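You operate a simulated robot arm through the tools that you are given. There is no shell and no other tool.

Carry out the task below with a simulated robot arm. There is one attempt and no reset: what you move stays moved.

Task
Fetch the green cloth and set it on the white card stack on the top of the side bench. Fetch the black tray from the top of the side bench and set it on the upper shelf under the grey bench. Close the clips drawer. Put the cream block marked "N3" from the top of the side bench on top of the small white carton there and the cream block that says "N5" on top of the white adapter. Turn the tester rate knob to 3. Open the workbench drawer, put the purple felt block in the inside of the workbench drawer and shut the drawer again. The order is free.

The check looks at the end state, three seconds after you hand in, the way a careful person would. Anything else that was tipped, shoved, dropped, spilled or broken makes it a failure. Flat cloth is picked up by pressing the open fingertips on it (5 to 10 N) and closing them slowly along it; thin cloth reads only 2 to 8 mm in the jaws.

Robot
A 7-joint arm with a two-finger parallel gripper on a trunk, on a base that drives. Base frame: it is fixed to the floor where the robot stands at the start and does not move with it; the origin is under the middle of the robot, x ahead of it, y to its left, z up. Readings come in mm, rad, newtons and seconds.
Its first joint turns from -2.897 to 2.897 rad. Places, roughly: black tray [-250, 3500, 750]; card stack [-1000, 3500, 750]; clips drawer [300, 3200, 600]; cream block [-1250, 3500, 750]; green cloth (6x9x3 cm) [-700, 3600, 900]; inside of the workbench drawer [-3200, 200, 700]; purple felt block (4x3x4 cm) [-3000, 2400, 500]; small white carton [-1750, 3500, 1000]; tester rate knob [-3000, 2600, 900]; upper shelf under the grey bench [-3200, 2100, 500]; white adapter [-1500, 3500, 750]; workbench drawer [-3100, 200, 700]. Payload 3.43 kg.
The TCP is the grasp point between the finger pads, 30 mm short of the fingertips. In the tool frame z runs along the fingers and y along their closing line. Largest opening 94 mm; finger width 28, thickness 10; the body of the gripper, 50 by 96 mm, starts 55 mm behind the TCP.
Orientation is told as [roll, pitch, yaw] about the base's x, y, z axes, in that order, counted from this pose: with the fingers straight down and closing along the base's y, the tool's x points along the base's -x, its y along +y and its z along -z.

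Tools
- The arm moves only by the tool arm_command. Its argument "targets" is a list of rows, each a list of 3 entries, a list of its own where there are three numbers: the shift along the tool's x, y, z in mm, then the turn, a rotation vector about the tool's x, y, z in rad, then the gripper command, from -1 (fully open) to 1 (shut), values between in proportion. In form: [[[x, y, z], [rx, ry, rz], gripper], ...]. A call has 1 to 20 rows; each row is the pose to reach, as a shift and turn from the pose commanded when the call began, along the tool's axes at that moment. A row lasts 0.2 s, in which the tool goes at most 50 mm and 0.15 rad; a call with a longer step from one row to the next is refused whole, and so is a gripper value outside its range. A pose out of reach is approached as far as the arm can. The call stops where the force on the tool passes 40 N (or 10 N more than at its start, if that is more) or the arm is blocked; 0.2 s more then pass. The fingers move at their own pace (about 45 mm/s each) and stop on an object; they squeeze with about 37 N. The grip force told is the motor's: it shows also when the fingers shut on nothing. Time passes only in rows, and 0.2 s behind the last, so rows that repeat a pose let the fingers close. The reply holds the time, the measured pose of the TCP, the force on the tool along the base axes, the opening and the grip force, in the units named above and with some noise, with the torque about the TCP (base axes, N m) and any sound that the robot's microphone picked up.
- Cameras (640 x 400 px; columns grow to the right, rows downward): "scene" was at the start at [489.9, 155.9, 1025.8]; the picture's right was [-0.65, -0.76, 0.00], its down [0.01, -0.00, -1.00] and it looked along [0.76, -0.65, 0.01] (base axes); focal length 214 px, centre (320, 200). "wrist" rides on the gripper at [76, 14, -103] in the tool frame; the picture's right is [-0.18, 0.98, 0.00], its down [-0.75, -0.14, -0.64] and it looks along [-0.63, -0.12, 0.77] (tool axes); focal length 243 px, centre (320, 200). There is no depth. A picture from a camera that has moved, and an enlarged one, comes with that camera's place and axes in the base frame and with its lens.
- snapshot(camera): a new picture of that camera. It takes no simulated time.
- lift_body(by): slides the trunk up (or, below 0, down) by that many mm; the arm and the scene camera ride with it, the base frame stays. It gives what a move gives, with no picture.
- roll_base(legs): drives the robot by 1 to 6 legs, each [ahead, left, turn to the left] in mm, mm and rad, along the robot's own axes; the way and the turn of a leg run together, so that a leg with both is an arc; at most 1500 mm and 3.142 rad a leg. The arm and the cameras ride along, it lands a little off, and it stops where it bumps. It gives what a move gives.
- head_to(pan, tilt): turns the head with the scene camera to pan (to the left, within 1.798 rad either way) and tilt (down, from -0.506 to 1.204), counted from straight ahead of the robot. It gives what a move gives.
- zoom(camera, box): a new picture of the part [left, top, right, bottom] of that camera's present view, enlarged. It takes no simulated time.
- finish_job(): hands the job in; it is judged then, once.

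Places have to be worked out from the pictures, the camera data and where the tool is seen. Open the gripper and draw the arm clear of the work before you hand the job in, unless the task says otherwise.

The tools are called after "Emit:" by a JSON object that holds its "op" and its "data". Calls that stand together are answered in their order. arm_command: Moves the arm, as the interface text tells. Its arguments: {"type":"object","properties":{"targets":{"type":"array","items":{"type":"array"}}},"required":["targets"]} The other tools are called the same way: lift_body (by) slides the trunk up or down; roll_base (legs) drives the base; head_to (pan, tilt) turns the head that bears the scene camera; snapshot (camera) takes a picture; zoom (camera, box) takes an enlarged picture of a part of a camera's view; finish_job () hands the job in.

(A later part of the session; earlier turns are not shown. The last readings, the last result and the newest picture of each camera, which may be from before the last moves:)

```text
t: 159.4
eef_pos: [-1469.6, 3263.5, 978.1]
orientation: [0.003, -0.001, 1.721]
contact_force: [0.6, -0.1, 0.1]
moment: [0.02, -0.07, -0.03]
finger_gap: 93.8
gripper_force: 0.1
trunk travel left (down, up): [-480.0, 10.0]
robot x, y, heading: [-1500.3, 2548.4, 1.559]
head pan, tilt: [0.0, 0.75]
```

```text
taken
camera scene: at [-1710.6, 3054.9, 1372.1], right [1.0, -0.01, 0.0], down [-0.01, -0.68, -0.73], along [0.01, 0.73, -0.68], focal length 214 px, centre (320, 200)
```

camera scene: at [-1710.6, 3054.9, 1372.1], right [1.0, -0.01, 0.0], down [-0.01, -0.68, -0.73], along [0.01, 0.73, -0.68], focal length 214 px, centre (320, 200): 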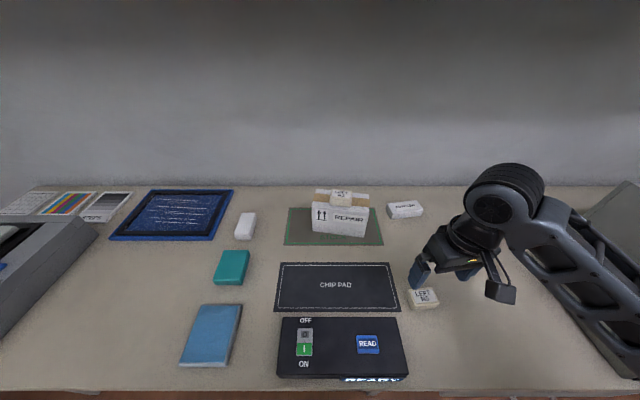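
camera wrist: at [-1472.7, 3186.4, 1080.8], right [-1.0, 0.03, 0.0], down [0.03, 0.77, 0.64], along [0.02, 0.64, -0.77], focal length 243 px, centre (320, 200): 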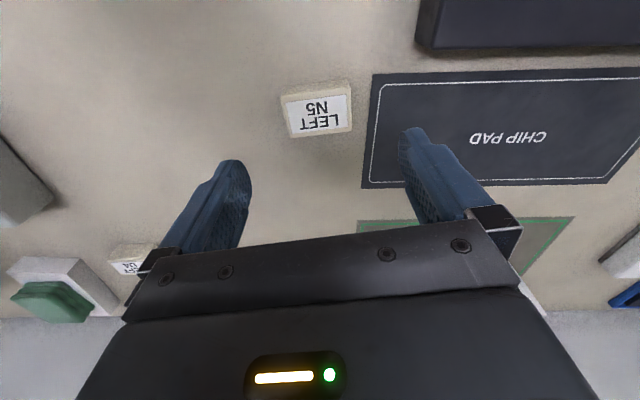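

N5 is right below, yaw ≈0.09. I descend and grip it.

Emit:
{"op": "arm_command", "data": {"targets": [[[0, 0, 30], [0, 0, 0.05], -1], [[0, 0, 60], [0, 0, 0.05], -1], [[0, 0, 84], [0, 0, 0.05], -1], [[0, 0, 94], [0, 0, 0.05], -1], [[0, 0, 97], [0, 0, 0.05], -1], [[0, 0, 97], [0, 0, 0.05], -0.6], [[0, 0, 97], [0, 0, 0.05], -0.3], [[0, 0, 97], [0, 0, 0.05], 0], [[0, 0, 97], [0, 0, 0.05], 0.4], [[0, 0, 97], [0, 0, 0.05], 1], [[0, 0, 97], [0, 0, 0.05], 1], [[0, 0, 97], [0, 0, 0.05], 1]]}}

Emit:
{"op": "snapshot", "data": {"camera": "wrist"}}

```text
t: 162.0
eef_pos: [-1470.1, 3262.4, 880.9]
orientation: [0.001, 0.003, 1.669]
contact_force: [0.0, 0.0, 0.3]
moment: [0.02, -0.01, -0.02]
finger_gap: 58.8
gripper_force: 36.7
trunk travel left (down, up): [-480.0, 10.0]
robot x, y, heading: [-1500.4, 2549.6, 1.56]
head pan, tilt: [0.0, 0.75]
```

```text
taken
camera wrist: at [-1476.5, 3186.1, 983.6], right [-1.0, 0.09, 0.0], down [0.07, 0.76, 0.64], along [0.05, 0.64, -0.77], focal length 243 px, centre (320, 200)
```

wrist: 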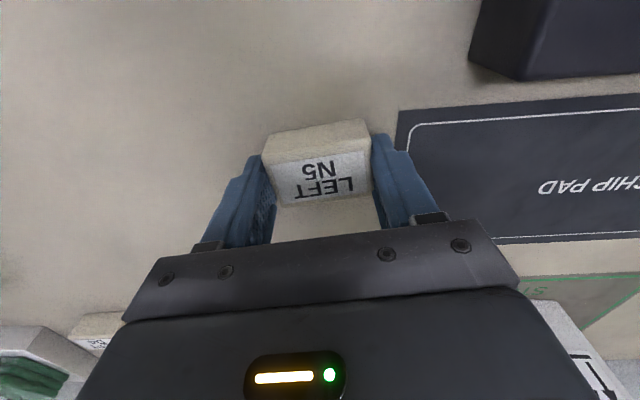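

N5 gripped (58.8 mm). I lift and carry it over the adapter.

Emit:
{"op": "arm_command", "data": {"targets": [[[0, 0, -15], [0, 0, 0], 1], [[0, 0, -55], [0, 0, 0], 1], [[0, 0, -100], [0, 0, 0], 1], [[0, 0, -140], [0, 0, 0], 1], [[-40, -10, -155], [0, 0, 0], 1], [[-80, -19, -155], [0, 0, -0.03], 1], [[-120, -29, -155], [0, 0, -0.03], 1], [[-160, -38, -155], [0, 0, -0.03], 1], [[-200, -48, -155], [0, 0, -0.03], 1], [[-240, -58, -155], [0, 0, -0.03], 1], [[-276, -66, -155], [0, 0, -0.03], 1], [[-276, -66, -155], [0, 0, -0.03], 1]]}}

Emit:
{"op": "snapshot", "data": {"camera": "wrist"}}

Emit:
{"op": "zoom", "data": {"camera": "scene", "box": [350, 130, 510, 250]}}

```text
t: 164.6
eef_pos: [-1431.2, 3543.7, 1037.6]
orientation: [0.003, 0.0, 1.703]
contact_force: [-0.2, -0.6, 0.2]
moment: [-0.03, 0.01, -0.01]
finger_gap: 58.9
gripper_force: 36.9
trunk travel left (down, up): [-480.0, 10.0]
robot x, y, heading: [-1498.5, 2548.2, 1.562]
head pan, tilt: [0.0, 0.75]
```

```text
taken
camera wrist: at [-1435.4, 3467.6, 1139.0], right [-1.0, 0.05, 0.0], down [0.04, 0.77, 0.64], along [0.03, 0.64, -0.77], focal length 243 px, centre (320, 200)
```

wrist: 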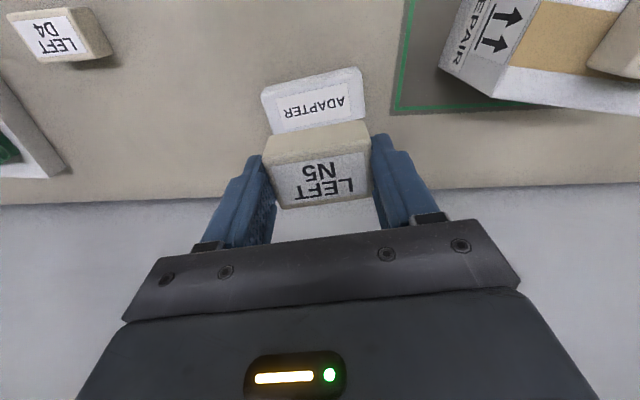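

```text
3.33 times, centred on (430, 190) of scene
camera zoom: at [-1710.9, 3054.9, 1372.0], right [1.0, -0.01, 0.0], down [-0.01, -0.68, -0.73], along [0.01, 0.73, -0.68], focal length 715 px, centre (-47, 233)
```

zoom: 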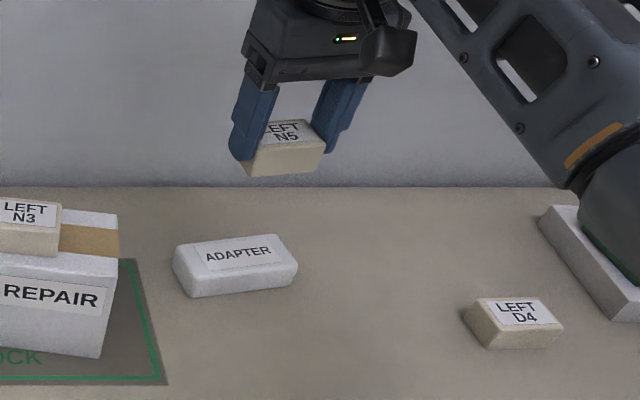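

I check the elbow's place relative to the cloth and cards before lowering.

Emit:
{"op": "head_to", "data": {"pan": -0.5, "tilt": 0.75}}

Emit:
{"op": "snapshot", "data": {"camera": "scene"}}

```text
t: 165.5
eef_pos: [-1431.2, 3541.8, 1035.9]
orientation: [0.0, 0.0, 1.702]
contact_force: [0.3, 0.6, -1.4]
moment: [0.0, -0.01, -0.01]
finger_gap: 58.7
gripper_force: 37.4
trunk travel left (down, up): [-480.0, 10.0]
robot x, y, heading: [-1500.9, 2546.5, 1.561]
head pan, tilt: [-0.499, 0.75]
```

```text
taken
camera scene: at [-1671.2, 3044.6, 1372.0], right [0.87, -0.49, 0.0], down [-0.33, -0.6, -0.73], along [0.35, 0.64, -0.68], focal length 214 px, centre (320, 200)
```

scene: 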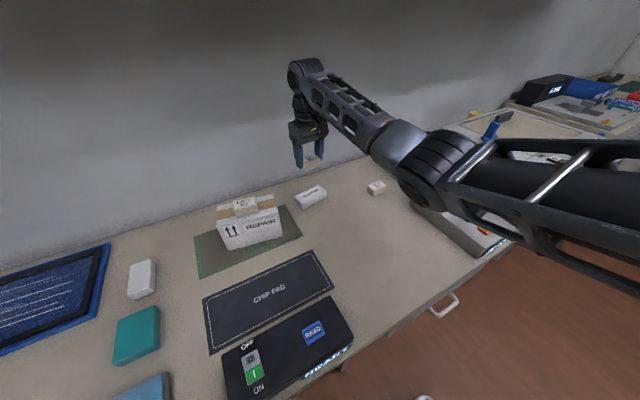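

The elbow is clear of everything tall. I nudge to (−1428, 3548) and descend to z≈932.

Emit:
{"op": "arm_command", "data": {"targets": [[[-5, -4, 25], [0, 0, 0], 1], [[-5, -4, 50], [0, 0, 0], 1], [[-5, -4, 75], [0, 0, 0], 1], [[-5, -4, 95], [0, 0, 0], 1], [[-5, -4, 105], [0, 0, 0], 1], [[-5, -4, 105], [0, 0, 0], 1]]}}

Emit:
{"op": "head_to", "data": {"pan": 0.0, "tilt": 0.75}}

Emit:
{"op": "zoom", "data": {"camera": "scene", "box": [365, 165, 445, 225]}}

```text
t: 166.9
eef_pos: [-1428.6, 3548.6, 931.6]
orientation: [0.001, 0.0, 1.701]
contact_force: [-0.8, -0.4, -0.8]
moment: [0.02, -0.02, 0.01]
finger_gap: 58.9
gripper_force: 36.6
trunk travel left (down, up): [-480.0, 10.0]
robot x, y, heading: [-1496.7, 2551.1, 1.561]
head pan, tilt: [-0.499, 0.75]
```

```text
t: 167.8
eef_pos: [-1428.4, 3550.1, 930.9]
orientation: [0.0, 0.0, 1.703]
contact_force: [0.2, 0.1, -0.2]
moment: [0.01, 0.02, 0.0]
finger_gap: 59.0
gripper_force: 36.4
trunk travel left (down, up): [-480.0, 10.0]
robot x, y, heading: [-1499.8, 2547.3, 1.562]
head pan, tilt: [0.0, 0.75]
```

```text
6.67 times, centred on (405, 195) of scene
camera zoom: at [-1710.7, 3054.9, 1372.0], right [1.0, -0.01, 0.0], down [-0.01, -0.68, -0.73], along [0.01, 0.73, -0.68], focal length 1430 px, centre (-247, 233)
```

zoom: 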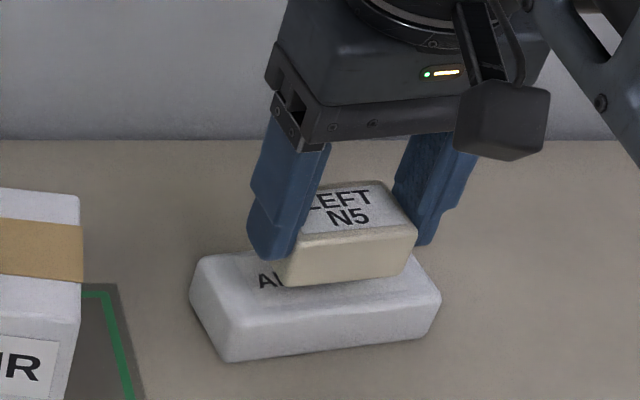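

I shift 6 mm left to centre it and lower in small steps to contact.

Emit:
{"op": "arm_command", "data": {"targets": [[[0, 6, 0], [0, 0, 0], 1], [[0, 6, 4], [0, 0, 0], 1], [[0, 6, 8], [0, 0, 0], 1], [[0, 6, 8], [0, 0, 0], 1]]}}

Emit:
{"op": "zoom", "data": {"camera": "scene", "box": [365, 165, 445, 225]}}

```text
t: 168.8
eef_pos: [-1434.3, 3548.6, 923.1]
orientation: [0.002, 0.002, 1.702]
contact_force: [-0.9, -0.1, -0.9]
moment: [0.03, 0.0, -0.02]
finger_gap: 58.9
gripper_force: 37.3
trunk travel left (down, up): [-480.0, 10.0]
robot x, y, heading: [-1500.1, 2548.8, 1.563]
head pan, tilt: [0.0, 0.75]
```

```text
6.67 times, centred on (405, 195) of scene
camera zoom: at [-1710.8, 3054.9, 1372.0], right [1.0, -0.01, 0.0], down [-0.01, -0.68, -0.73], along [0.01, 0.73, -0.68], focal length 1430 px, centre (-247, 233)
```

zoom: 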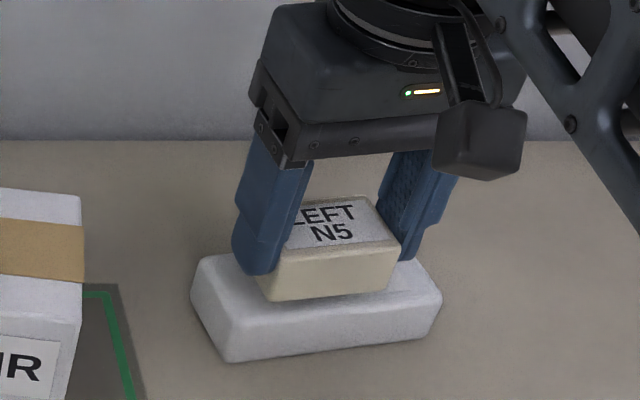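

Emit:
{"op": "arm_command", "data": {"targets": [[[0, 0, 2], [0, 0, 0], 1], [[0, 0, 4], [0, 0, 0], 1], [[0, 0, 4], [0, 0, 0], 1]]}}

Emit:
{"op": "arm_command", "data": {"targets": [[[0, 0, 2], [0, 0, 0], 1], [[0, 0, 3], [0, 0, 0], 1], [[0, 0, 3], [0, 0, 0], 1]]}}

```text
t: 169.6
eef_pos: [-1435.0, 3548.3, 918.8]
orientation: [0.0, 0.001, 1.7]
contact_force: [0.4, 0.6, -0.1]
moment: [0.02, 0.0, -0.03]
finger_gap: 58.8
gripper_force: 36.9
trunk travel left (down, up): [-480.0, 10.0]
robot x, y, heading: [-1500.0, 2548.8, 1.563]
head pan, tilt: [0.0, 0.75]
```

```text
t: 170.4
eef_pos: [-1436.1, 3547.9, 915.5]
orientation: [0.001, 0.0, 1.702]
contact_force: [0.7, -0.6, -0.6]
moment: [0.02, -0.03, -0.05]
finger_gap: 58.7
gripper_force: 37.2
trunk travel left (down, up): [-480.0, 10.0]
robot x, y, heading: [-1499.4, 2548.7, 1.563]
head pan, tilt: [0.0, 0.75]
```

Still no contact; I continue in 3 mm moves.

Emit:
{"op": "arm_command", "data": {"targets": [[[0, 0, 2], [0, 0, 0], 1], [[0, 0, 3], [0, 0, 0], 1], [[0, 0, 3], [0, 0, 0], 1]]}}

Emit:
{"op": "zoom", "data": {"camera": "scene", "box": [365, 165, 445, 225]}}

```text
t: 171.2
eef_pos: [-1434.7, 3547.5, 913.6]
orientation: [0.002, -0.001, 1.701]
contact_force: [0.1, 0.7, -0.9]
moment: [-0.01, 0.02, -0.02]
finger_gap: 58.9
gripper_force: 37.0
trunk travel left (down, up): [-480.0, 10.0]
robot x, y, heading: [-1500.9, 2548.5, 1.567]
head pan, tilt: [0.0, 0.75]
```

```text
6.67 times, centred on (405, 195) of scene
camera zoom: at [-1710.8, 3054.9, 1372.0], right [1.0, -0.01, 0.0], down [-0.01, -0.68, -0.73], along [0.01, 0.73, -0.68], focal length 1430 px, centre (-247, 233)
```

zoom: 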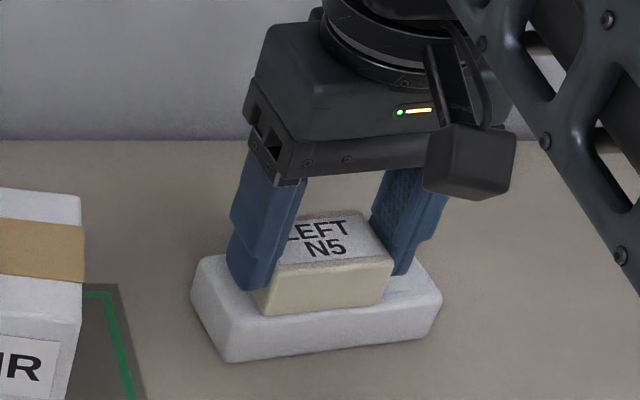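

Emit:
{"op": "arm_command", "data": {"targets": [[[0, 0, 2], [0, 0, 0], 1], [[0, 0, 3], [0, 0, 0], 1], [[0, 0, 3], [0, 0, 0], 1]]}}

Emit:
{"op": "arm_command", "data": {"targets": [[[0, 0, 1], [0, 0, 0], 1], [[0, 0, 2], [0, 0, 0], 1], [[0, 0, 2], [0, 0, 0], 1]]}}

```text
t: 172.0
eef_pos: [-1434.0, 3548.3, 911.7]
orientation: [0.001, -0.001, 1.702]
contact_force: [0.2, -2.7, 20.7]
moment: [-0.27, -0.07, 0.0]
finger_gap: 58.8
gripper_force: 36.7
trunk travel left (down, up): [-480.0, 10.0]
robot x, y, heading: [-1498.9, 2550.1, 1.561]
head pan, tilt: [0.0, 0.75]
```

```text
t: 172.8
eef_pos: [-1434.6, 3549.2, 911.6]
orientation: [-0.001, -0.004, 1.701]
contact_force: [-0.3, -2.4, 38.9]
moment: [-0.14, -0.04, 0.0]
finger_gap: 58.7
gripper_force: 37.0
trunk travel left (down, up): [-480.0, 10.0]
robot x, y, heading: [-1500.1, 2548.5, 1.56]
head pan, tilt: [0.0, 0.75]
```

Contact is solid (39 N). I back off 3 mm of command to relieve, open, and rise.

Emit:
{"op": "arm_command", "data": {"targets": [[[0, 0, -2], [0, 0, 0], 1], [[0, 0, -3], [0, 0, 0], 0.2], [[0, 0, -3], [0, 0, 0], -0.3], [[0, 0, -3], [0, 0, 0], -0.6], [[0, 0, -3], [0, 0, 0], -0.6], [[0, 0, -25], [0, 0, 0], -0.6], [[0, 0, -60], [0, 0, 0], -0.6], [[0, 0, -100], [0, 0, 0], -0.8], [[0, 0, -140], [0, 0, 0], -1], [[0, 0, -140], [0, 0, 0], -1]]}}

Emit:
{"op": "zoom", "data": {"camera": "scene", "box": [270, 130, 510, 250]}}

Emit:
{"op": "snapshot", "data": {"camera": "wrist"}}

```text
t: 175.0
eef_pos: [-1434.1, 3548.7, 1046.9]
orientation: [0.002, 0.002, 1.703]
contact_force: [-0.4, 0.6, 0.4]
moment: [-0.03, 0.02, -0.01]
finger_gap: 93.7
gripper_force: 0.1
trunk travel left (down, up): [-480.0, 10.0]
robot x, y, heading: [-1497.1, 2548.9, 1.565]
head pan, tilt: [0.0, 0.75]
```

```text
2.67 times, centred on (390, 190) of scene
camera zoom: at [-1710.8, 3054.9, 1372.1], right [1.0, -0.01, 0.0], down [-0.01, -0.68, -0.73], along [0.01, 0.73, -0.68], focal length 572 px, centre (133, 227)
```

zoom: 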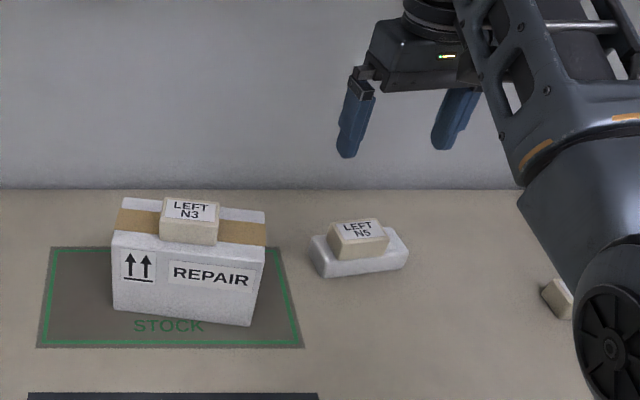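

```text
taken
camera wrist: at [-1438.4, 3472.1, 1151.0], right [-1.0, 0.06, 0.0], down [0.04, 0.77, 0.64], along [0.03, 0.64, -0.77], focal length 243 px, centre (320, 200)
```

wrist: 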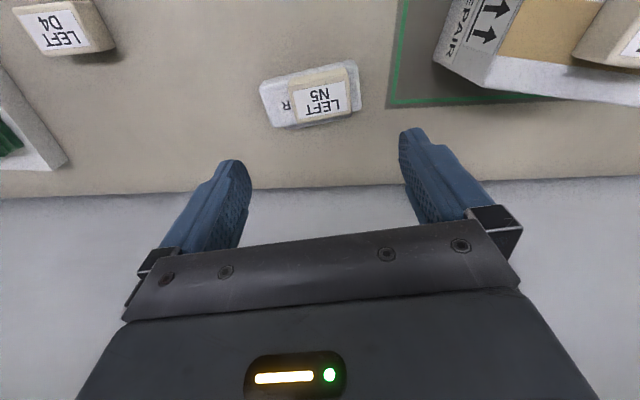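

N5 sits on the adapter. Next the black tray on the right of the copier: I retract the arm and drive back right.

Emit:
{"op": "arm_command", "data": {"targets": [[[8, 0, 0], [0, 0, 0.03], -1], [[18, 0, 0], [0, 0, 0.06], -1], [[30, 0, 0], [0, 0, 0.1], -1], [[50, 0, 0], [0, 0, 0.13], -1], [[75, 0, 0], [0, 0, 0.13], -1], [[105, 0, 0], [0, 0, 0.13], -1], [[140, 0, 0], [0, 0, 0.13], -1], [[175, 0, -10], [0, 0, 0.13], -1], [[210, 0, -30], [0, 0, 0.13], -1], [[245, 0, -60], [0, 0, 0.13], -1], [[280, 0, -90], [0, 0, 0.13], -1], [[310, 0, -120], [0, 0, 0.13], -1], [[320, 0, -150], [0, 0, 0.13], -1], [[320, 0, -150], [0, 0, 0.13], -1]]}}

Emit:
{"op": "roll_base", "data": {"legs": [[0, -1080, 0]]}}

Emit:
{"op": "head_to", "data": {"pan": -0.3, "tilt": 0.8}}

Emit:
{"op": "snapshot", "data": {"camera": "scene"}}

Emit:
{"op": "snapshot", "data": {"camera": "wrist"}}

```text
t: 178.0
eef_pos: [-1393.2, 3230.4, 1199.9]
orientation: [0.002, 0.0, 1.572]
contact_force: [0.5, 0.2, -0.1]
moment: [0.01, -0.04, 0.01]
finger_gap: 94.1
gripper_force: 0.0
trunk travel left (down, up): [-480.0, 10.0]
robot x, y, heading: [-1496.0, 2549.9, 1.563]
head pan, tilt: [0.0, 0.75]
```

```text
t: 183.6
eef_pos: [-304.5, 3219.0, 1198.2]
orientation: [0.002, 0.002, 1.567]
contact_force: [-0.7, -0.3, -0.3]
moment: [0.0, 0.0, 0.01]
finger_gap: 93.9
gripper_force: 0.1
trunk travel left (down, up): [-480.0, 10.0]
robot x, y, heading: [-413.8, 2538.6, 1.555]
head pan, tilt: [0.0, 0.75]
```

```text
t: 184.4
eef_pos: [-304.2, 3219.7, 1199.0]
orientation: [0.003, 0.001, 1.565]
contact_force: [-0.5, 1.0, 0.6]
moment: [0.02, 0.0, 0.01]
finger_gap: 94.0
gripper_force: 0.1
trunk travel left (down, up): [-480.0, 10.0]
robot x, y, heading: [-415.6, 2536.1, 1.557]
head pan, tilt: [-0.3, 0.799]
```

```text
taken
camera scene: at [-599.5, 3038.1, 1368.1], right [0.95, -0.31, 0.0], down [-0.22, -0.68, -0.7], along [0.21, 0.66, -0.72], focal length 214 px, centre (320, 200)
```

scene: 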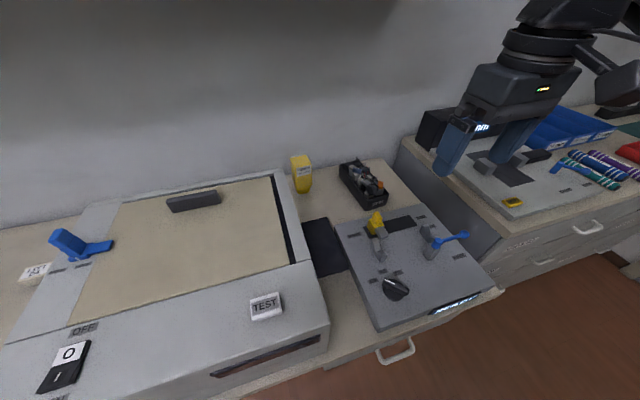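

```text
taken
camera wrist: at [-319.5, 3144.0, 1301.0], right [-0.98, 0.19, 0.0], down [0.15, 0.75, 0.64], along [0.12, 0.63, -0.77], focal length 243 px, centre (320, 200)
```

wrist: 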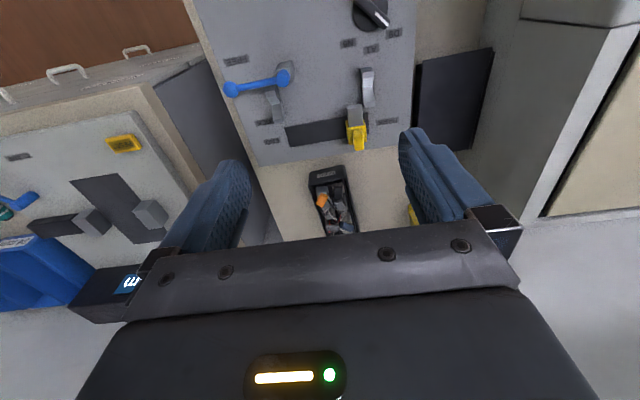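

The cluttered black tray at about (−284, 3515) matches the "black tray" place (the dark plate at x≈−490 doesn't). I zoom in on it.

Emit:
{"op": "zoom", "data": {"camera": "scene", "box": [310, 140, 430, 230]}}

Emit:
{"op": "zoom", "data": {"camera": "wrist", "box": [250, 120, 430, 250]}}

```text
4.44 times, centred on (370, 185) of scene
camera zoom: at [-599.5, 3038.1, 1368.1], right [0.95, -0.31, 0.0], down [-0.22, -0.68, -0.7], along [0.21, 0.66, -0.72], focal length 953 px, centre (98, 267)
```

zoom: 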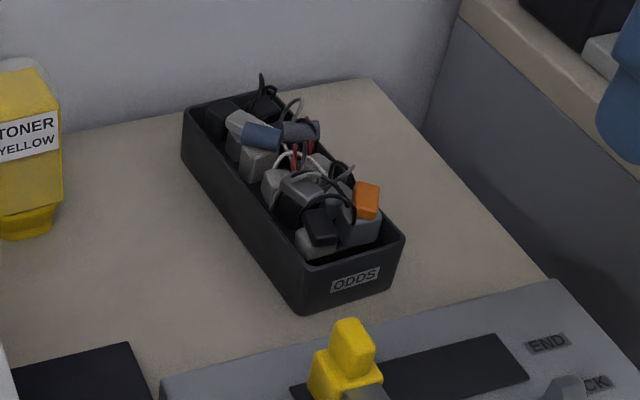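

```text
3.08 times, centred on (340, 185) of wrist
camera zoom: at [-319.5, 3144.0, 1301.0], right [-0.98, 0.19, 0.0], down [0.15, 0.75, 0.64], along [0.12, 0.63, -0.77], focal length 746 px, centre (258, 246)
```

zoom: 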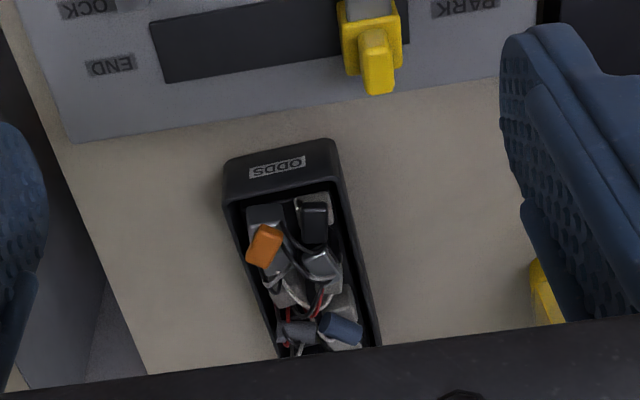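

It's the "ODDS" tray (≈83 × 190 mm, contents sticking up). Before choosing how to grip it I want to know the shelf it goes onto, so I first drive left to the grey bench area and do the tasks there, then come back for it.

Emit:
{"op": "arm_command", "data": {"targets": [[[25, 0, -20], [0, 0, 0], -1], [[50, 0, -40], [0, 0, 0], -1], [[70, 0, -60], [0, 0, 0], -1], [[70, 0, -60], [0, 0, 0], -1]]}}

Emit:
{"op": "roll_base", "data": {"legs": [[0, 1400, 0.012]]}}

Emit:
{"op": "head_to", "data": {"pan": 1.0, "tilt": 0.4}}

Emit:
{"op": "snapshot", "data": {"camera": "scene"}}

Emit:
{"op": "head_to", "data": {"pan": 1.79, "tilt": 0.4}}

Emit:
{"op": "snapshot", "data": {"camera": "scene"}}

```text
t: 185.4
eef_pos: [-306.0, 3149.1, 1258.0]
orientation: [0.001, 0.001, 1.567]
contact_force: [-1.0, -0.3, 1.3]
moment: [-0.08, 0.03, 0.01]
finger_gap: 93.9
gripper_force: 0.0
trunk travel left (down, up): [-480.0, 10.0]
robot x, y, heading: [-415.8, 2540.2, 1.555]
head pan, tilt: [-0.3, 0.799]
```

```text
t: 192.4
eef_pos: [-1722.8, 3162.9, 1258.7]
orientation: [0.002, 0.001, 1.575]
contact_force: [0.5, 0.0, 0.4]
moment: [-0.01, -0.01, -0.03]
finger_gap: 94.0
gripper_force: 0.0
trunk travel left (down, up): [-480.0, 10.0]
robot x, y, heading: [-1824.6, 2549.0, 1.566]
head pan, tilt: [-0.3, 0.799]
```

```text
t: 193.9
eef_pos: [-1722.2, 3162.1, 1258.7]
orientation: [0.003, 0.002, 1.576]
contact_force: [-0.1, 0.7, 0.2]
moment: [-0.02, 0.02, -0.02]
finger_gap: 94.0
gripper_force: 0.1
trunk travel left (down, up): [-480.0, 10.0]
robot x, y, heading: [-1821.8, 2545.9, 1.566]
head pan, tilt: [1.0, 0.4]
```

```text
taken
camera scene: at [-2116.4, 3021.9, 1403.2], right [0.54, 0.84, 0.0], down [0.33, -0.21, -0.92], along [-0.77, 0.5, -0.39], focal length 214 px, centre (320, 200)
```

scene: 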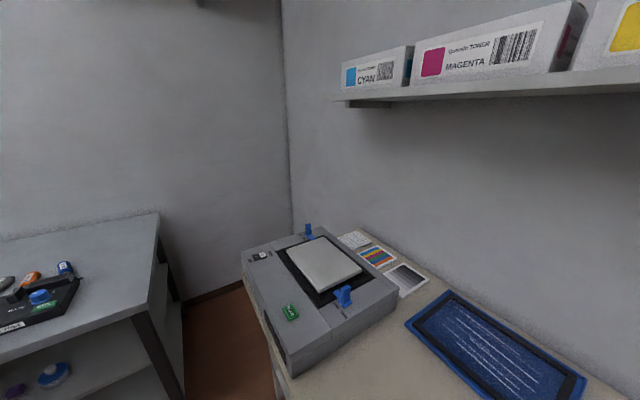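

```text
t: 195.0
eef_pos: [-1722.4, 3163.6, 1258.9]
orientation: [0.001, 0.002, 1.574]
contact_force: [-0.3, -0.1, 0.3]
moment: [0.01, 0.04, 0.01]
finger_gap: 93.8
gripper_force: 0.1
trunk travel left (down, up): [-480.0, 10.0]
robot x, y, heading: [-1828.4, 2550.6, 1.563]
head pan, tilt: [1.791, 0.4]
```

```text
taken
camera scene: at [-2129.2, 2951.7, 1403.2], right [-0.21, 0.98, 0.0], down [0.38, 0.08, -0.92], along [-0.9, -0.2, -0.39], focal length 214 px, centre (320, 200)
```

scene: 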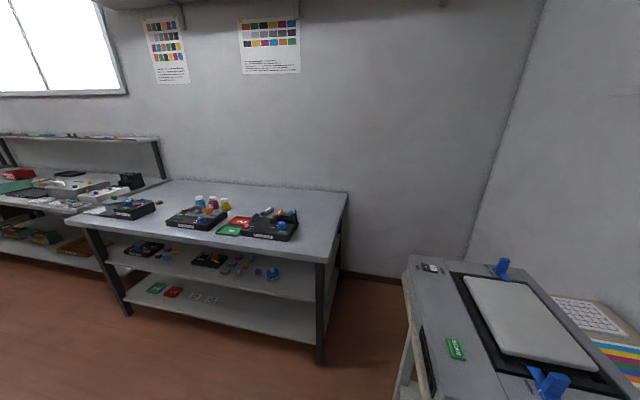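

The grey bench stands along the left wall: front face x≈−2925, y 1300…2760, top ≈750–780, upper shelf ≈500. I move a bit further left and turn to face it.

Emit:
{"op": "roll_base", "data": {"legs": [[-60, 250, 0], [0, 0, 0.8], [0, 0, 0.775]]}}

Emit:
{"op": "head_to", "data": {"pan": 0.0, "tilt": 0.5}}

Emit:
{"op": "snapshot", "data": {"camera": "scene"}}

Emit:
{"op": "snapshot", "data": {"camera": "wrist"}}

```text
t: 201.0
eef_pos: [-2689.2, 2583.1, 1257.6]
orientation: [0.002, 0.002, -3.122]
contact_force: [0.5, 0.1, -0.9]
moment: [0.02, -0.01, 0.02]
finger_gap: 94.0
gripper_force: 0.1
trunk travel left (down, up): [-480.0, 10.0]
robot x, y, heading: [-2073.0, 2492.0, -3.135]
head pan, tilt: [1.791, 0.4]
```

```text
t: 202.8
eef_pos: [-2688.7, 2586.7, 1257.8]
orientation: [0.001, 0.001, -3.123]
contact_force: [0.3, -0.1, 0.1]
moment: [-0.02, 0.02, 0.02]
finger_gap: 93.9
gripper_force: 0.1
trunk travel left (down, up): [-480.0, 10.0]
robot x, y, heading: [-2073.6, 2489.0, -3.13]
head pan, tilt: [0.0, 0.499]
```

```text
taken
camera scene: at [-2584.9, 2269.2, 1394.0], right [-0.01, 1.0, 0.0], down [0.48, 0.01, -0.88], along [-0.88, -0.01, -0.48], focal length 214 px, centre (320, 200)
```

scene: 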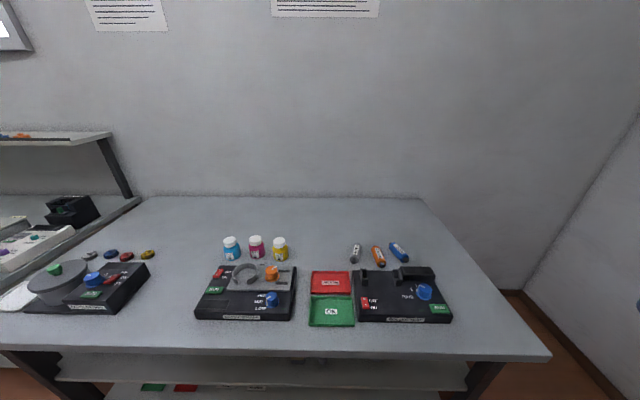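

```text
taken
camera wrist: at [-2612.7, 2572.7, 1360.8], right [-0.17, -0.99, 0.0], down [-0.76, 0.13, 0.64], along [-0.63, 0.11, -0.77], focal length 243 px, centre (320, 200)
```

wrist: 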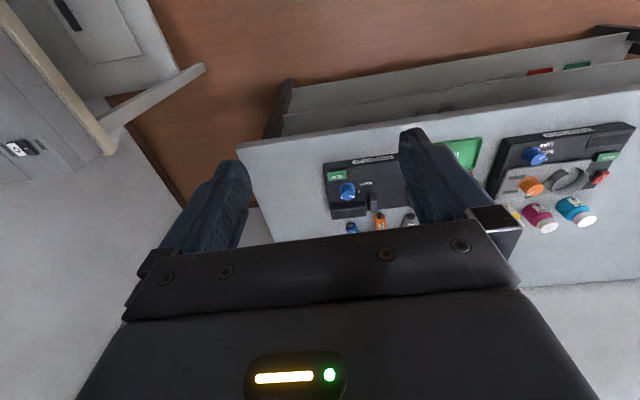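

Three boxes with knobs stand on the grey bench. I zoom to find the one with a rate knob and read its scale.

Emit:
{"op": "zoom", "data": {"camera": "scene", "box": [180, 220, 320, 330]}}

Emit:
{"op": "zoom", "data": {"camera": "scene", "box": [300, 230, 470, 340]}}

Emit:
{"op": "zoom", "data": {"camera": "scene", "box": [0, 220, 180, 340]}}

```text
3.64 times, centred on (250, 275) of scene
camera zoom: at [-2584.9, 2269.2, 1394.0], right [-0.01, 1.0, 0.0], down [0.48, 0.01, -0.88], along [-0.88, -0.01, -0.48], focal length 780 px, centre (574, -73)
```

zoom: 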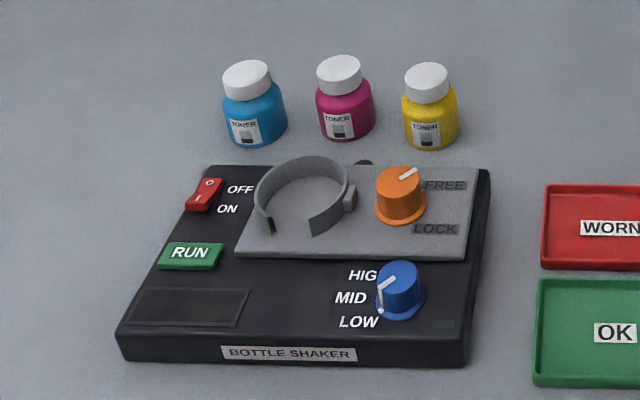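

```text
3.64 times, centred on (385, 285) of scene
camera zoom: at [-2584.9, 2269.2, 1394.0], right [-0.01, 1.0, 0.0], down [0.48, 0.01, -0.88], along [-0.88, -0.01, -0.48], focal length 780 px, centre (84, -109)
```

zoom: 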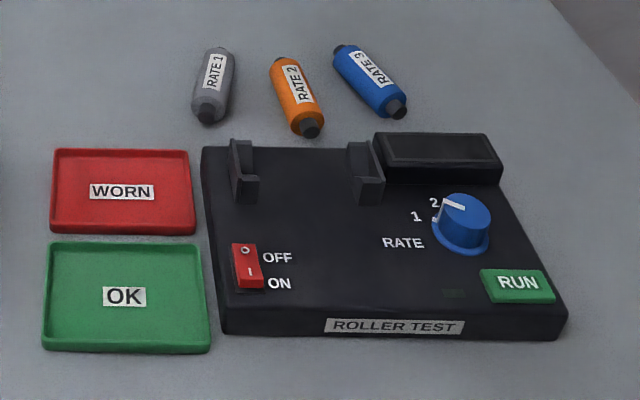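

```text
3.33 times, centred on (90, 280) of scene
camera zoom: at [-2584.9, 2269.2, 1394.0], right [-0.01, 1.0, 0.0], down [0.48, 0.01, -0.88], along [-0.88, -0.01, -0.48], focal length 715 px, centre (1087, -67)
```

zoom: 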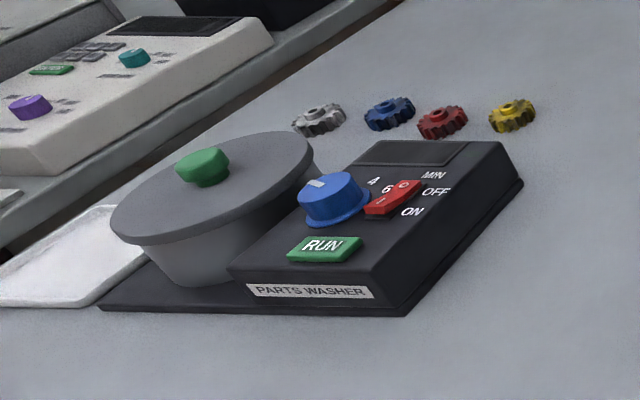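

The "ROLLER TEST" RATE knob (now at 2) is at about (−3007, 2567, top ≈860). I bring the wrist camera over it to see the scale from above.

Emit:
{"op": "arm_command", "data": {"targets": [[[-33, 2, 29], [0, 0, 0.01], -1], [[-66, 4, 58], [0, 0, 0.018], -1], [[-99, 6, 88], [0, 0, 0.018], -1], [[-132, 8, 117], [0, 0, 0.018], -1], [[-165, 10, 146], [0, 0, 0.018], -1], [[-198, 13, 176], [0, 0, 0.018], -1], [[-230, 15, 205], [0, 0, 0.018], -1], [[-230, 15, 205], [0, 0, 0.018], -1]]}}

Emit:
{"op": "snapshot", "data": {"camera": "wrist"}}

Emit:
{"op": "zoom", "data": {"camera": "wrist", "box": [240, 60, 420, 200]}}

Emit:
{"op": "snapshot", "data": {"camera": "scene"}}

```text
t: 204.6
eef_pos: [-2918.1, 2565.1, 1052.7]
orientation: [0.003, 0.0, -3.14]
contact_force: [-0.2, 0.7, -0.5]
moment: [0.01, 0.0, 0.0]
finger_gap: 94.0
gripper_force: 0.0
trunk travel left (down, up): [-480.0, 10.0]
robot x, y, heading: [-2074.0, 2491.0, -3.132]
head pan, tilt: [0.0, 0.499]
```

```text
taken
camera wrist: at [-2842.4, 2551.9, 1155.7], right [-0.18, -0.98, 0.0], down [-0.75, 0.14, 0.64], along [-0.63, 0.12, -0.77], focal length 243 px, centre (320, 200)
```

wrist: 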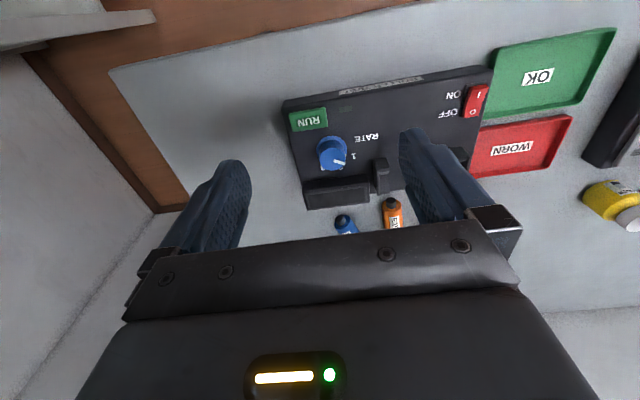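

```text
2.86 times, centred on (330, 130) of wrist
camera zoom: at [-2842.4, 2551.9, 1155.7], right [-0.18, -0.98, 0.0], down [-0.75, 0.14, 0.64], along [-0.63, 0.12, -0.77], focal length 693 px, centre (291, 400)
```

zoom: 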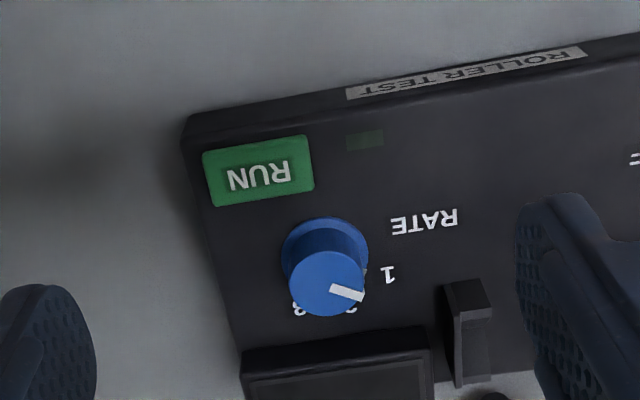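

```text
taken
camera scene: at [-2584.9, 2269.2, 1394.0], right [-0.01, 1.0, 0.0], down [0.48, 0.0, -0.88], along [-0.88, -0.01, -0.48], focal length 214 px, centre (320, 200)
```

scene: 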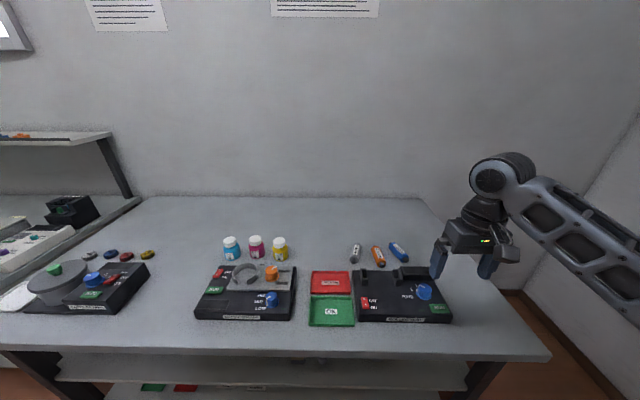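

Seen from above the marks lie around the knob (centre ≈(−3006, 2566)): "1" ≈57° left of rear, "2" ≈14° left, "3" ≈31° right; the pointer seems at "1". I roll 90 mm ahead, then look at it again from a second wrist position.

Emit:
{"op": "roll_base", "data": {"legs": [[90, 0, 0]]}}

Emit:
{"op": "snapshot", "data": {"camera": "wrist"}}

Emit:
{"op": "zoom", "data": {"camera": "wrist", "box": [250, 0, 410, 120]}}

```text
t: 205.7
eef_pos: [-3007.6, 2563.0, 1053.7]
orientation: [0.003, 0.001, -3.142]
contact_force: [0.6, -0.1, 0.5]
moment: [-0.01, 0.03, -0.01]
finger_gap: 94.0
gripper_force: 0.0
trunk travel left (down, up): [-480.0, 10.0]
robot x, y, heading: [-2162.7, 2490.6, -3.135]
head pan, tilt: [0.0, 0.499]
```

```text
taken
camera wrist: at [-2931.6, 2551.1, 1156.3], right [-0.18, -0.98, 0.0], down [-0.75, 0.14, 0.64], along [-0.63, 0.12, -0.77], focal length 243 px, centre (320, 200)
```

wrist: 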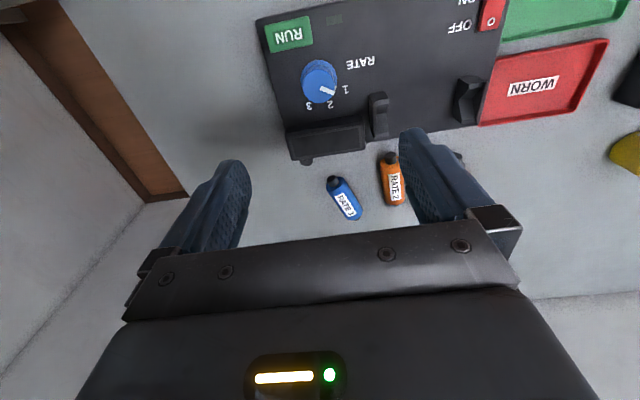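

```text
3.33 times, centred on (330, 60) of wrist
camera zoom: at [-2931.6, 2551.1, 1156.3], right [-0.18, -0.98, 0.0], down [-0.75, 0.14, 0.64], along [-0.63, 0.12, -0.77], focal length 809 px, centre (287, 667)
```

zoom: 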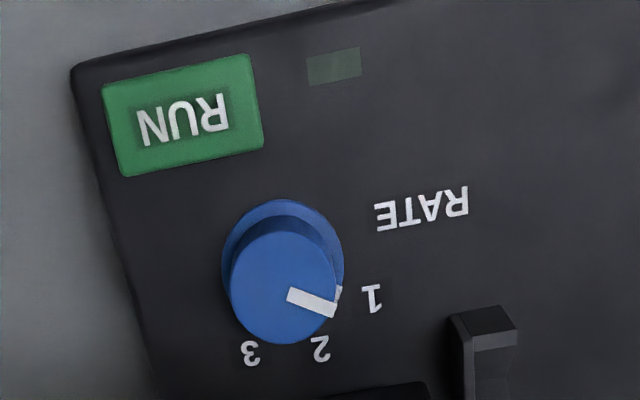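

Now it is clear: knob centre (−3003, 2566), top z≈880, panel ≈842; pointer at "1" (≈57° left), "3" at ≈32° right → turn about 89° clockwise. I align above the knob with the jaws rotated 45° and opened to ~52 mm.

Emit:
{"op": "arm_command", "data": {"targets": [[[2, -1, 15], [0, 0, -0.13], -0.6], [[4, -2, 30], [0, 0, -0.26], -0.2], [[5, -3, 45], [0, 0, -0.39], -0.106], [[5, -3, 60], [0, 0, -0.52], -0.106], [[5, -3, 75], [0, 0, -0.65], -0.106], [[5, -3, 90], [0, 0, -0.785], -0.106], [[5, -3, 110], [0, 0, -0.785], -0.106], [[5, -3, 110], [0, 0, -0.785], -0.106]]}}

Emit:
{"op": "snapshot", "data": {"camera": "wrist"}}

Emit:
{"op": "zoom", "data": {"camera": "scene", "box": [340, 200, 500, 340]}}

```text
t: 207.5
eef_pos: [-3003.3, 2567.5, 945.3]
orientation: [0.0, 0.0, -2.355]
contact_force: [-0.6, -0.2, 0.3]
moment: [0.01, -0.01, 0.02]
finger_gap: 52.1
gripper_force: 0.0
trunk travel left (down, up): [-480.0, 10.0]
robot x, y, heading: [-2165.2, 2487.3, -3.129]
head pan, tilt: [0.0, 0.499]
```

```text
taken
camera wrist: at [-2939.2, 2611.9, 1046.2], right [0.57, -0.82, 0.0], down [-0.63, -0.43, 0.64], along [-0.53, -0.36, -0.77], focal length 243 px, centre (320, 200)
```

wrist: 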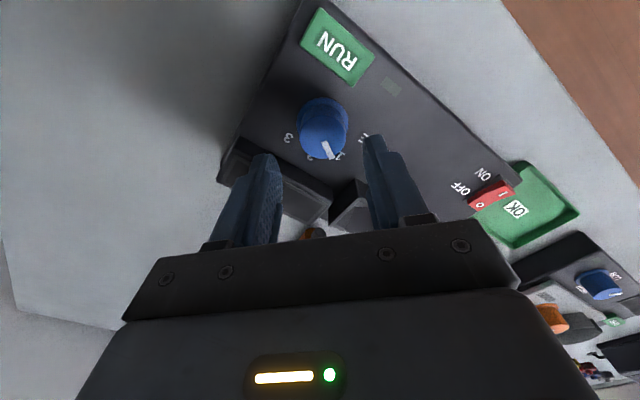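

```text
2.86 times, centred on (420, 270) of scene
camera zoom: at [-2674.5, 2268.3, 1394.0], right [-0.01, 1.0, 0.0], down [0.48, 0.0, -0.88], along [-0.88, -0.01, -0.48], focal length 613 px, centre (34, 0)
```

zoom: 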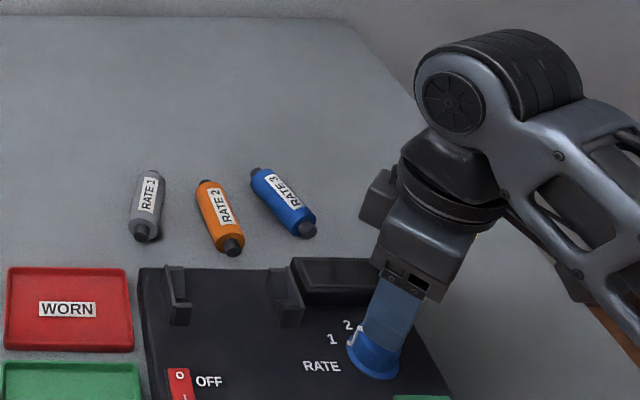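

The knob is centred between the jaws. I lower to z≈889 and close gently on it.

Emit:
{"op": "arm_command", "data": {"targets": [[[1, -1, 20], [0, 0, 0], -0.106], [[1, -1, 38], [0, 0, 0], -0.106], [[1, -1, 48], [0, 0, 0], -0.106], [[1, -1, 55], [0, 0, 0], -0.106], [[1, -1, 55], [0, 0, 0], -0.106]]}}

Emit:
{"op": "snapshot", "data": {"camera": "wrist"}}

Emit:
{"op": "zoom", "data": {"camera": "scene", "box": [340, 240, 500, 340]}}

```text
t: 208.7
eef_pos: [-3003.0, 2568.1, 889.2]
orientation: [0.001, 0.001, -2.357]
contact_force: [0.6, -0.1, 0.7]
moment: [0.02, 0.0, 0.01]
finger_gap: 52.1
gripper_force: 0.1
trunk travel left (down, up): [-480.0, 10.0]
robot x, y, heading: [-2162.8, 2488.1, -3.126]
head pan, tilt: [0.0, 0.499]
```

```text
taken
camera wrist: at [-2938.7, 2613.0, 991.4], right [0.56, -0.83, 0.0], down [-0.63, -0.43, 0.64], along [-0.53, -0.36, -0.77], focal length 243 px, centre (320, 200)
```

wrist: 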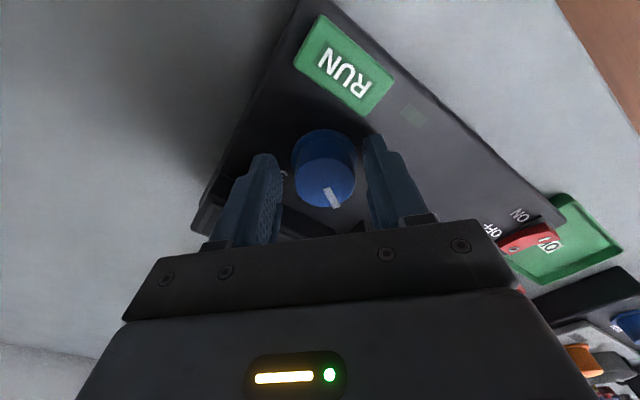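

```text
4.00 times, centred on (420, 290) of scene
camera zoom: at [-2674.5, 2268.3, 1394.0], right [-0.01, 1.0, 0.0], down [0.48, 0.0, -0.88], along [-0.88, -0.01, -0.48], focal length 858 px, centre (-80, -160)
```

zoom: 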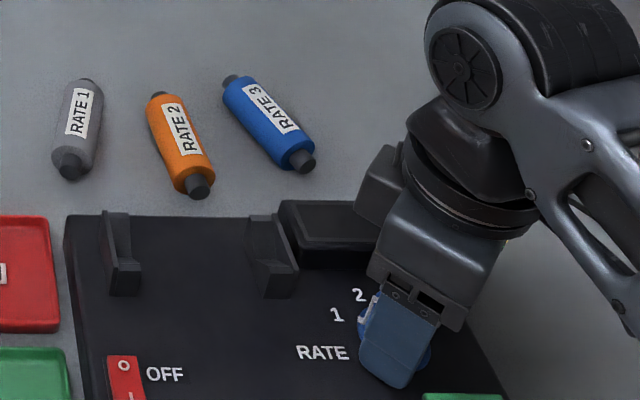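

Aligned. I close on the knob.

Emit:
{"op": "arm_command", "data": {"targets": [[[0, 0, 0], [0, 0, 0], 0.1], [[0, 0, 0], [0, 0, 0], 0.3], [[0, 0, 0], [0, 0, 0], 0.6], [[0, 0, 0], [0, 0, 0], 1], [[0, 0, 0], [0, 0, 0], 1]]}}

```text
t: 209.9
eef_pos: [-3002.3, 2566.8, 888.4]
orientation: [0.002, 0.001, -2.354]
contact_force: [19.3, -14.8, 2.1]
moment: [0.17, -0.1, 0.09]
finger_gap: 33.6
gripper_force: 44.7
trunk travel left (down, up): [-480.0, 10.0]
robot x, y, heading: [-2165.3, 2486.7, -3.132]
head pan, tilt: [0.0, 0.499]
```

There's a 24 N side load along the closing line (slightly off centre); I shift the tool about 2 mm that way to relieve it.

Emit:
{"op": "arm_command", "data": {"targets": [[[0, 1, 0], [0, 0, 0], 1], [[0, 2, 0], [0, 0, 0], 1], [[0, 2, 0], [0, 0, 0], 1]]}}

```text
t: 210.7
eef_pos: [-3001.6, 2566.0, 888.5]
orientation: [0.0, -0.001, -2.352]
contact_force: [5.6, -14.8, -2.0]
moment: [0.55, 0.05, 0.07]
finger_gap: 33.5
gripper_force: 45.3
trunk travel left (down, up): [-480.0, 10.0]
robot x, y, heading: [-2163.2, 2485.7, -3.135]
head pan, tilt: [0.0, 0.499]
```

Good enough. I turn clockwise in steps, first half way.

Emit:
{"op": "arm_command", "data": {"targets": [[[0, 1, 0], [0, 0, 0.1], 1], [[0, 1, 0], [0, 0, 0.2], 1], [[0, 1, 0], [0, 0, 0.3], 1], [[0, 1, 0], [0, 0, 0.4], 1], [[0, 1, 0], [0, 0, 0.5], 1], [[0, 1, 0], [0, 0, 0.6], 1], [[0, 1, 0], [0, 0, 0.7], 1], [[0, 1, 0], [0, 0, 0.78], 1], [[0, 1, 0], [0, 0, 0.78], 1]]}}

Emit:
{"op": "snapshot", "data": {"camera": "wrist"}}

```text
t: 212.7
eef_pos: [-3001.5, 2565.1, 888.1]
orientation: [0.002, 0.001, -3.134]
contact_force: [-0.4, -26.5, 4.0]
moment: [0.02, -0.05, 0.09]
finger_gap: 33.5
gripper_force: 44.6
trunk travel left (down, up): [-480.0, 10.0]
robot x, y, heading: [-2164.6, 2490.3, -3.127]
head pan, tilt: [0.0, 0.499]
```

```text
taken
camera wrist: at [-2924.3, 2552.0, 991.5], right [-0.18, -0.98, 0.0], down [-0.76, 0.14, 0.64], along [-0.63, 0.11, -0.77], focal length 243 px, centre (320, 200)
```

wrist: 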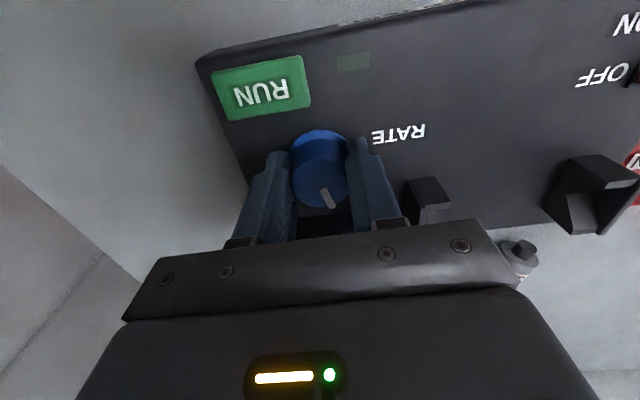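

The pointer is now near "2". I relieve the side load again and turn the remaining ≈0.78 rad.

Emit:
{"op": "arm_command", "data": {"targets": [[[0, 1, 0], [0, 0, 0], 1], [[0, 2, 0], [0, 0, 0.06], 1], [[0, 2, 0], [0, 0, 0.16], 1], [[0, 2, 0], [0, 0, 0.26], 1], [[0, 2, 0], [0, 0, 0.36], 1], [[0, 2, 0], [0, 0, 0.46], 1], [[0, 2, 0], [0, 0, 0.56], 1], [[0, 2, 0], [0, 0, 0.66], 1], [[0, 2, 0], [0, 0, 0.76], 1], [[0, 2, 0], [0, 0, 0.78], 1], [[0, 2, 0], [0, 0, 0.78], 1]]}}

Emit:
{"op": "snapshot", "data": {"camera": "wrist"}}

```text
t: 215.1
eef_pos: [-3000.8, 2562.6, 888.6]
orientation: [0.002, 0.0, 2.369]
contact_force: [-12.0, -29.3, 5.7]
moment: [0.26, 0.18, 0.18]
finger_gap: 33.8
gripper_force: 44.7
trunk travel left (down, up): [-480.0, 10.0]
robot x, y, heading: [-2167.0, 2488.4, -3.131]
head pan, tilt: [0.0, 0.499]
```

```text
taken
camera wrist: at [-2956.5, 2500.5, 991.4], right [-0.82, -0.57, 0.0], down [-0.44, 0.63, 0.64], along [-0.37, 0.52, -0.77], focal length 243 px, centre (320, 200)
```

wrist: 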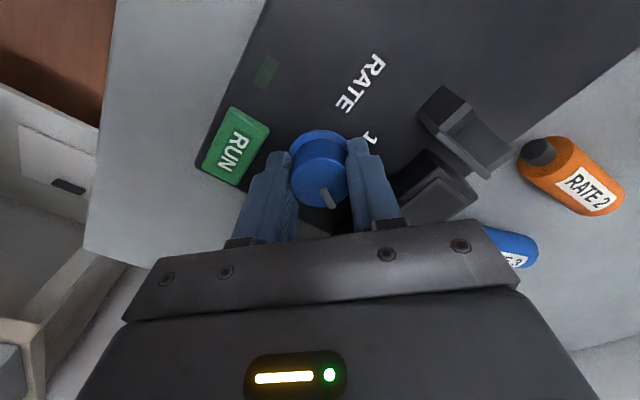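

The knob followed all the way (89° turned). I relieve the load, open to ~52 mm and rise to check the pointer.

Emit:
{"op": "arm_command", "data": {"targets": [[[0, 1, 0], [0, 0, 0], 1], [[0, 2, 0], [0, 0, 0], 1], [[0, 2, 0], [0, 0, 0], 0.2], [[0, 2, 0], [0, 0, 0], 0.0], [[0, 2, 0], [0, 0, 0], -0.08], [[0, 2, 0], [0, 0, 0], -0.08], [[0, 2, -20], [0, 0, 0], -0.08], [[0, 2, -60], [0, 0, 0], -0.08], [[0, 2, -105], [0, 0, 0], -0.08], [[0, 2, -150], [0, 0, -0.1], -0.08], [[0, 2, -165], [0, 0, -0.24], -0.2], [[0, 2, -165], [0, 0, -0.38], -0.5], [[0, 2, -165], [0, 0, -0.52], -1], [[0, 2, -165], [0, 0, -0.65], -1], [[0, 2, -165], [0, 0, -0.78], -1], [[0, 2, -165], [0, 0, -0.78], -1]]}}

Emit:
{"op": "snapshot", "data": {"camera": "wrist"}}

Emit:
{"op": "zoom", "data": {"camera": "wrist", "box": [250, 0, 410, 120]}}

```text
t: 218.5
eef_pos: [-3002.0, 2562.8, 1053.2]
orientation: [0.002, 0.002, -3.132]
contact_force: [-0.5, 0.3, -0.1]
moment: [0.02, 0.06, -0.02]
finger_gap: 94.5
gripper_force: 0.0
trunk travel left (down, up): [-480.0, 10.0]
robot x, y, heading: [-2164.3, 2491.9, -3.13]
head pan, tilt: [0.0, 0.499]
```

```text
taken
camera wrist: at [-2925.7, 2550.3, 1156.5], right [-0.18, -0.98, 0.0], down [-0.76, 0.14, 0.64], along [-0.63, 0.11, -0.77], focal length 243 px, centre (320, 200)
```

wrist: 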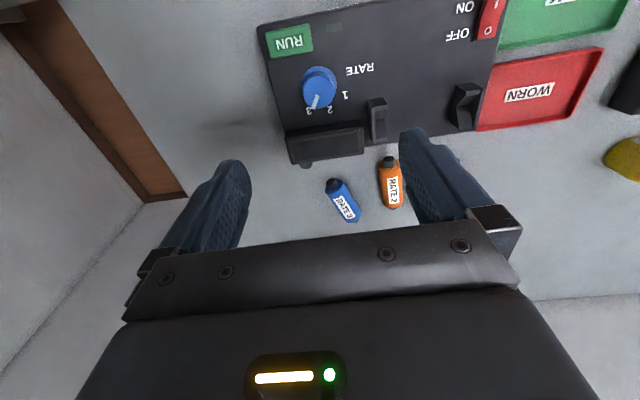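

```text
3.33 times, centred on (330, 60) of wrist
camera zoom: at [-2925.7, 2550.3, 1156.5], right [-0.18, -0.98, 0.0], down [-0.76, 0.14, 0.64], along [-0.63, 0.11, -0.77], focal length 809 px, centre (287, 667)
```

zoom: 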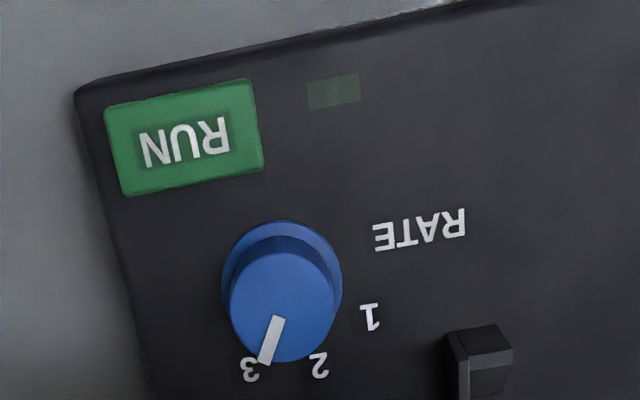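

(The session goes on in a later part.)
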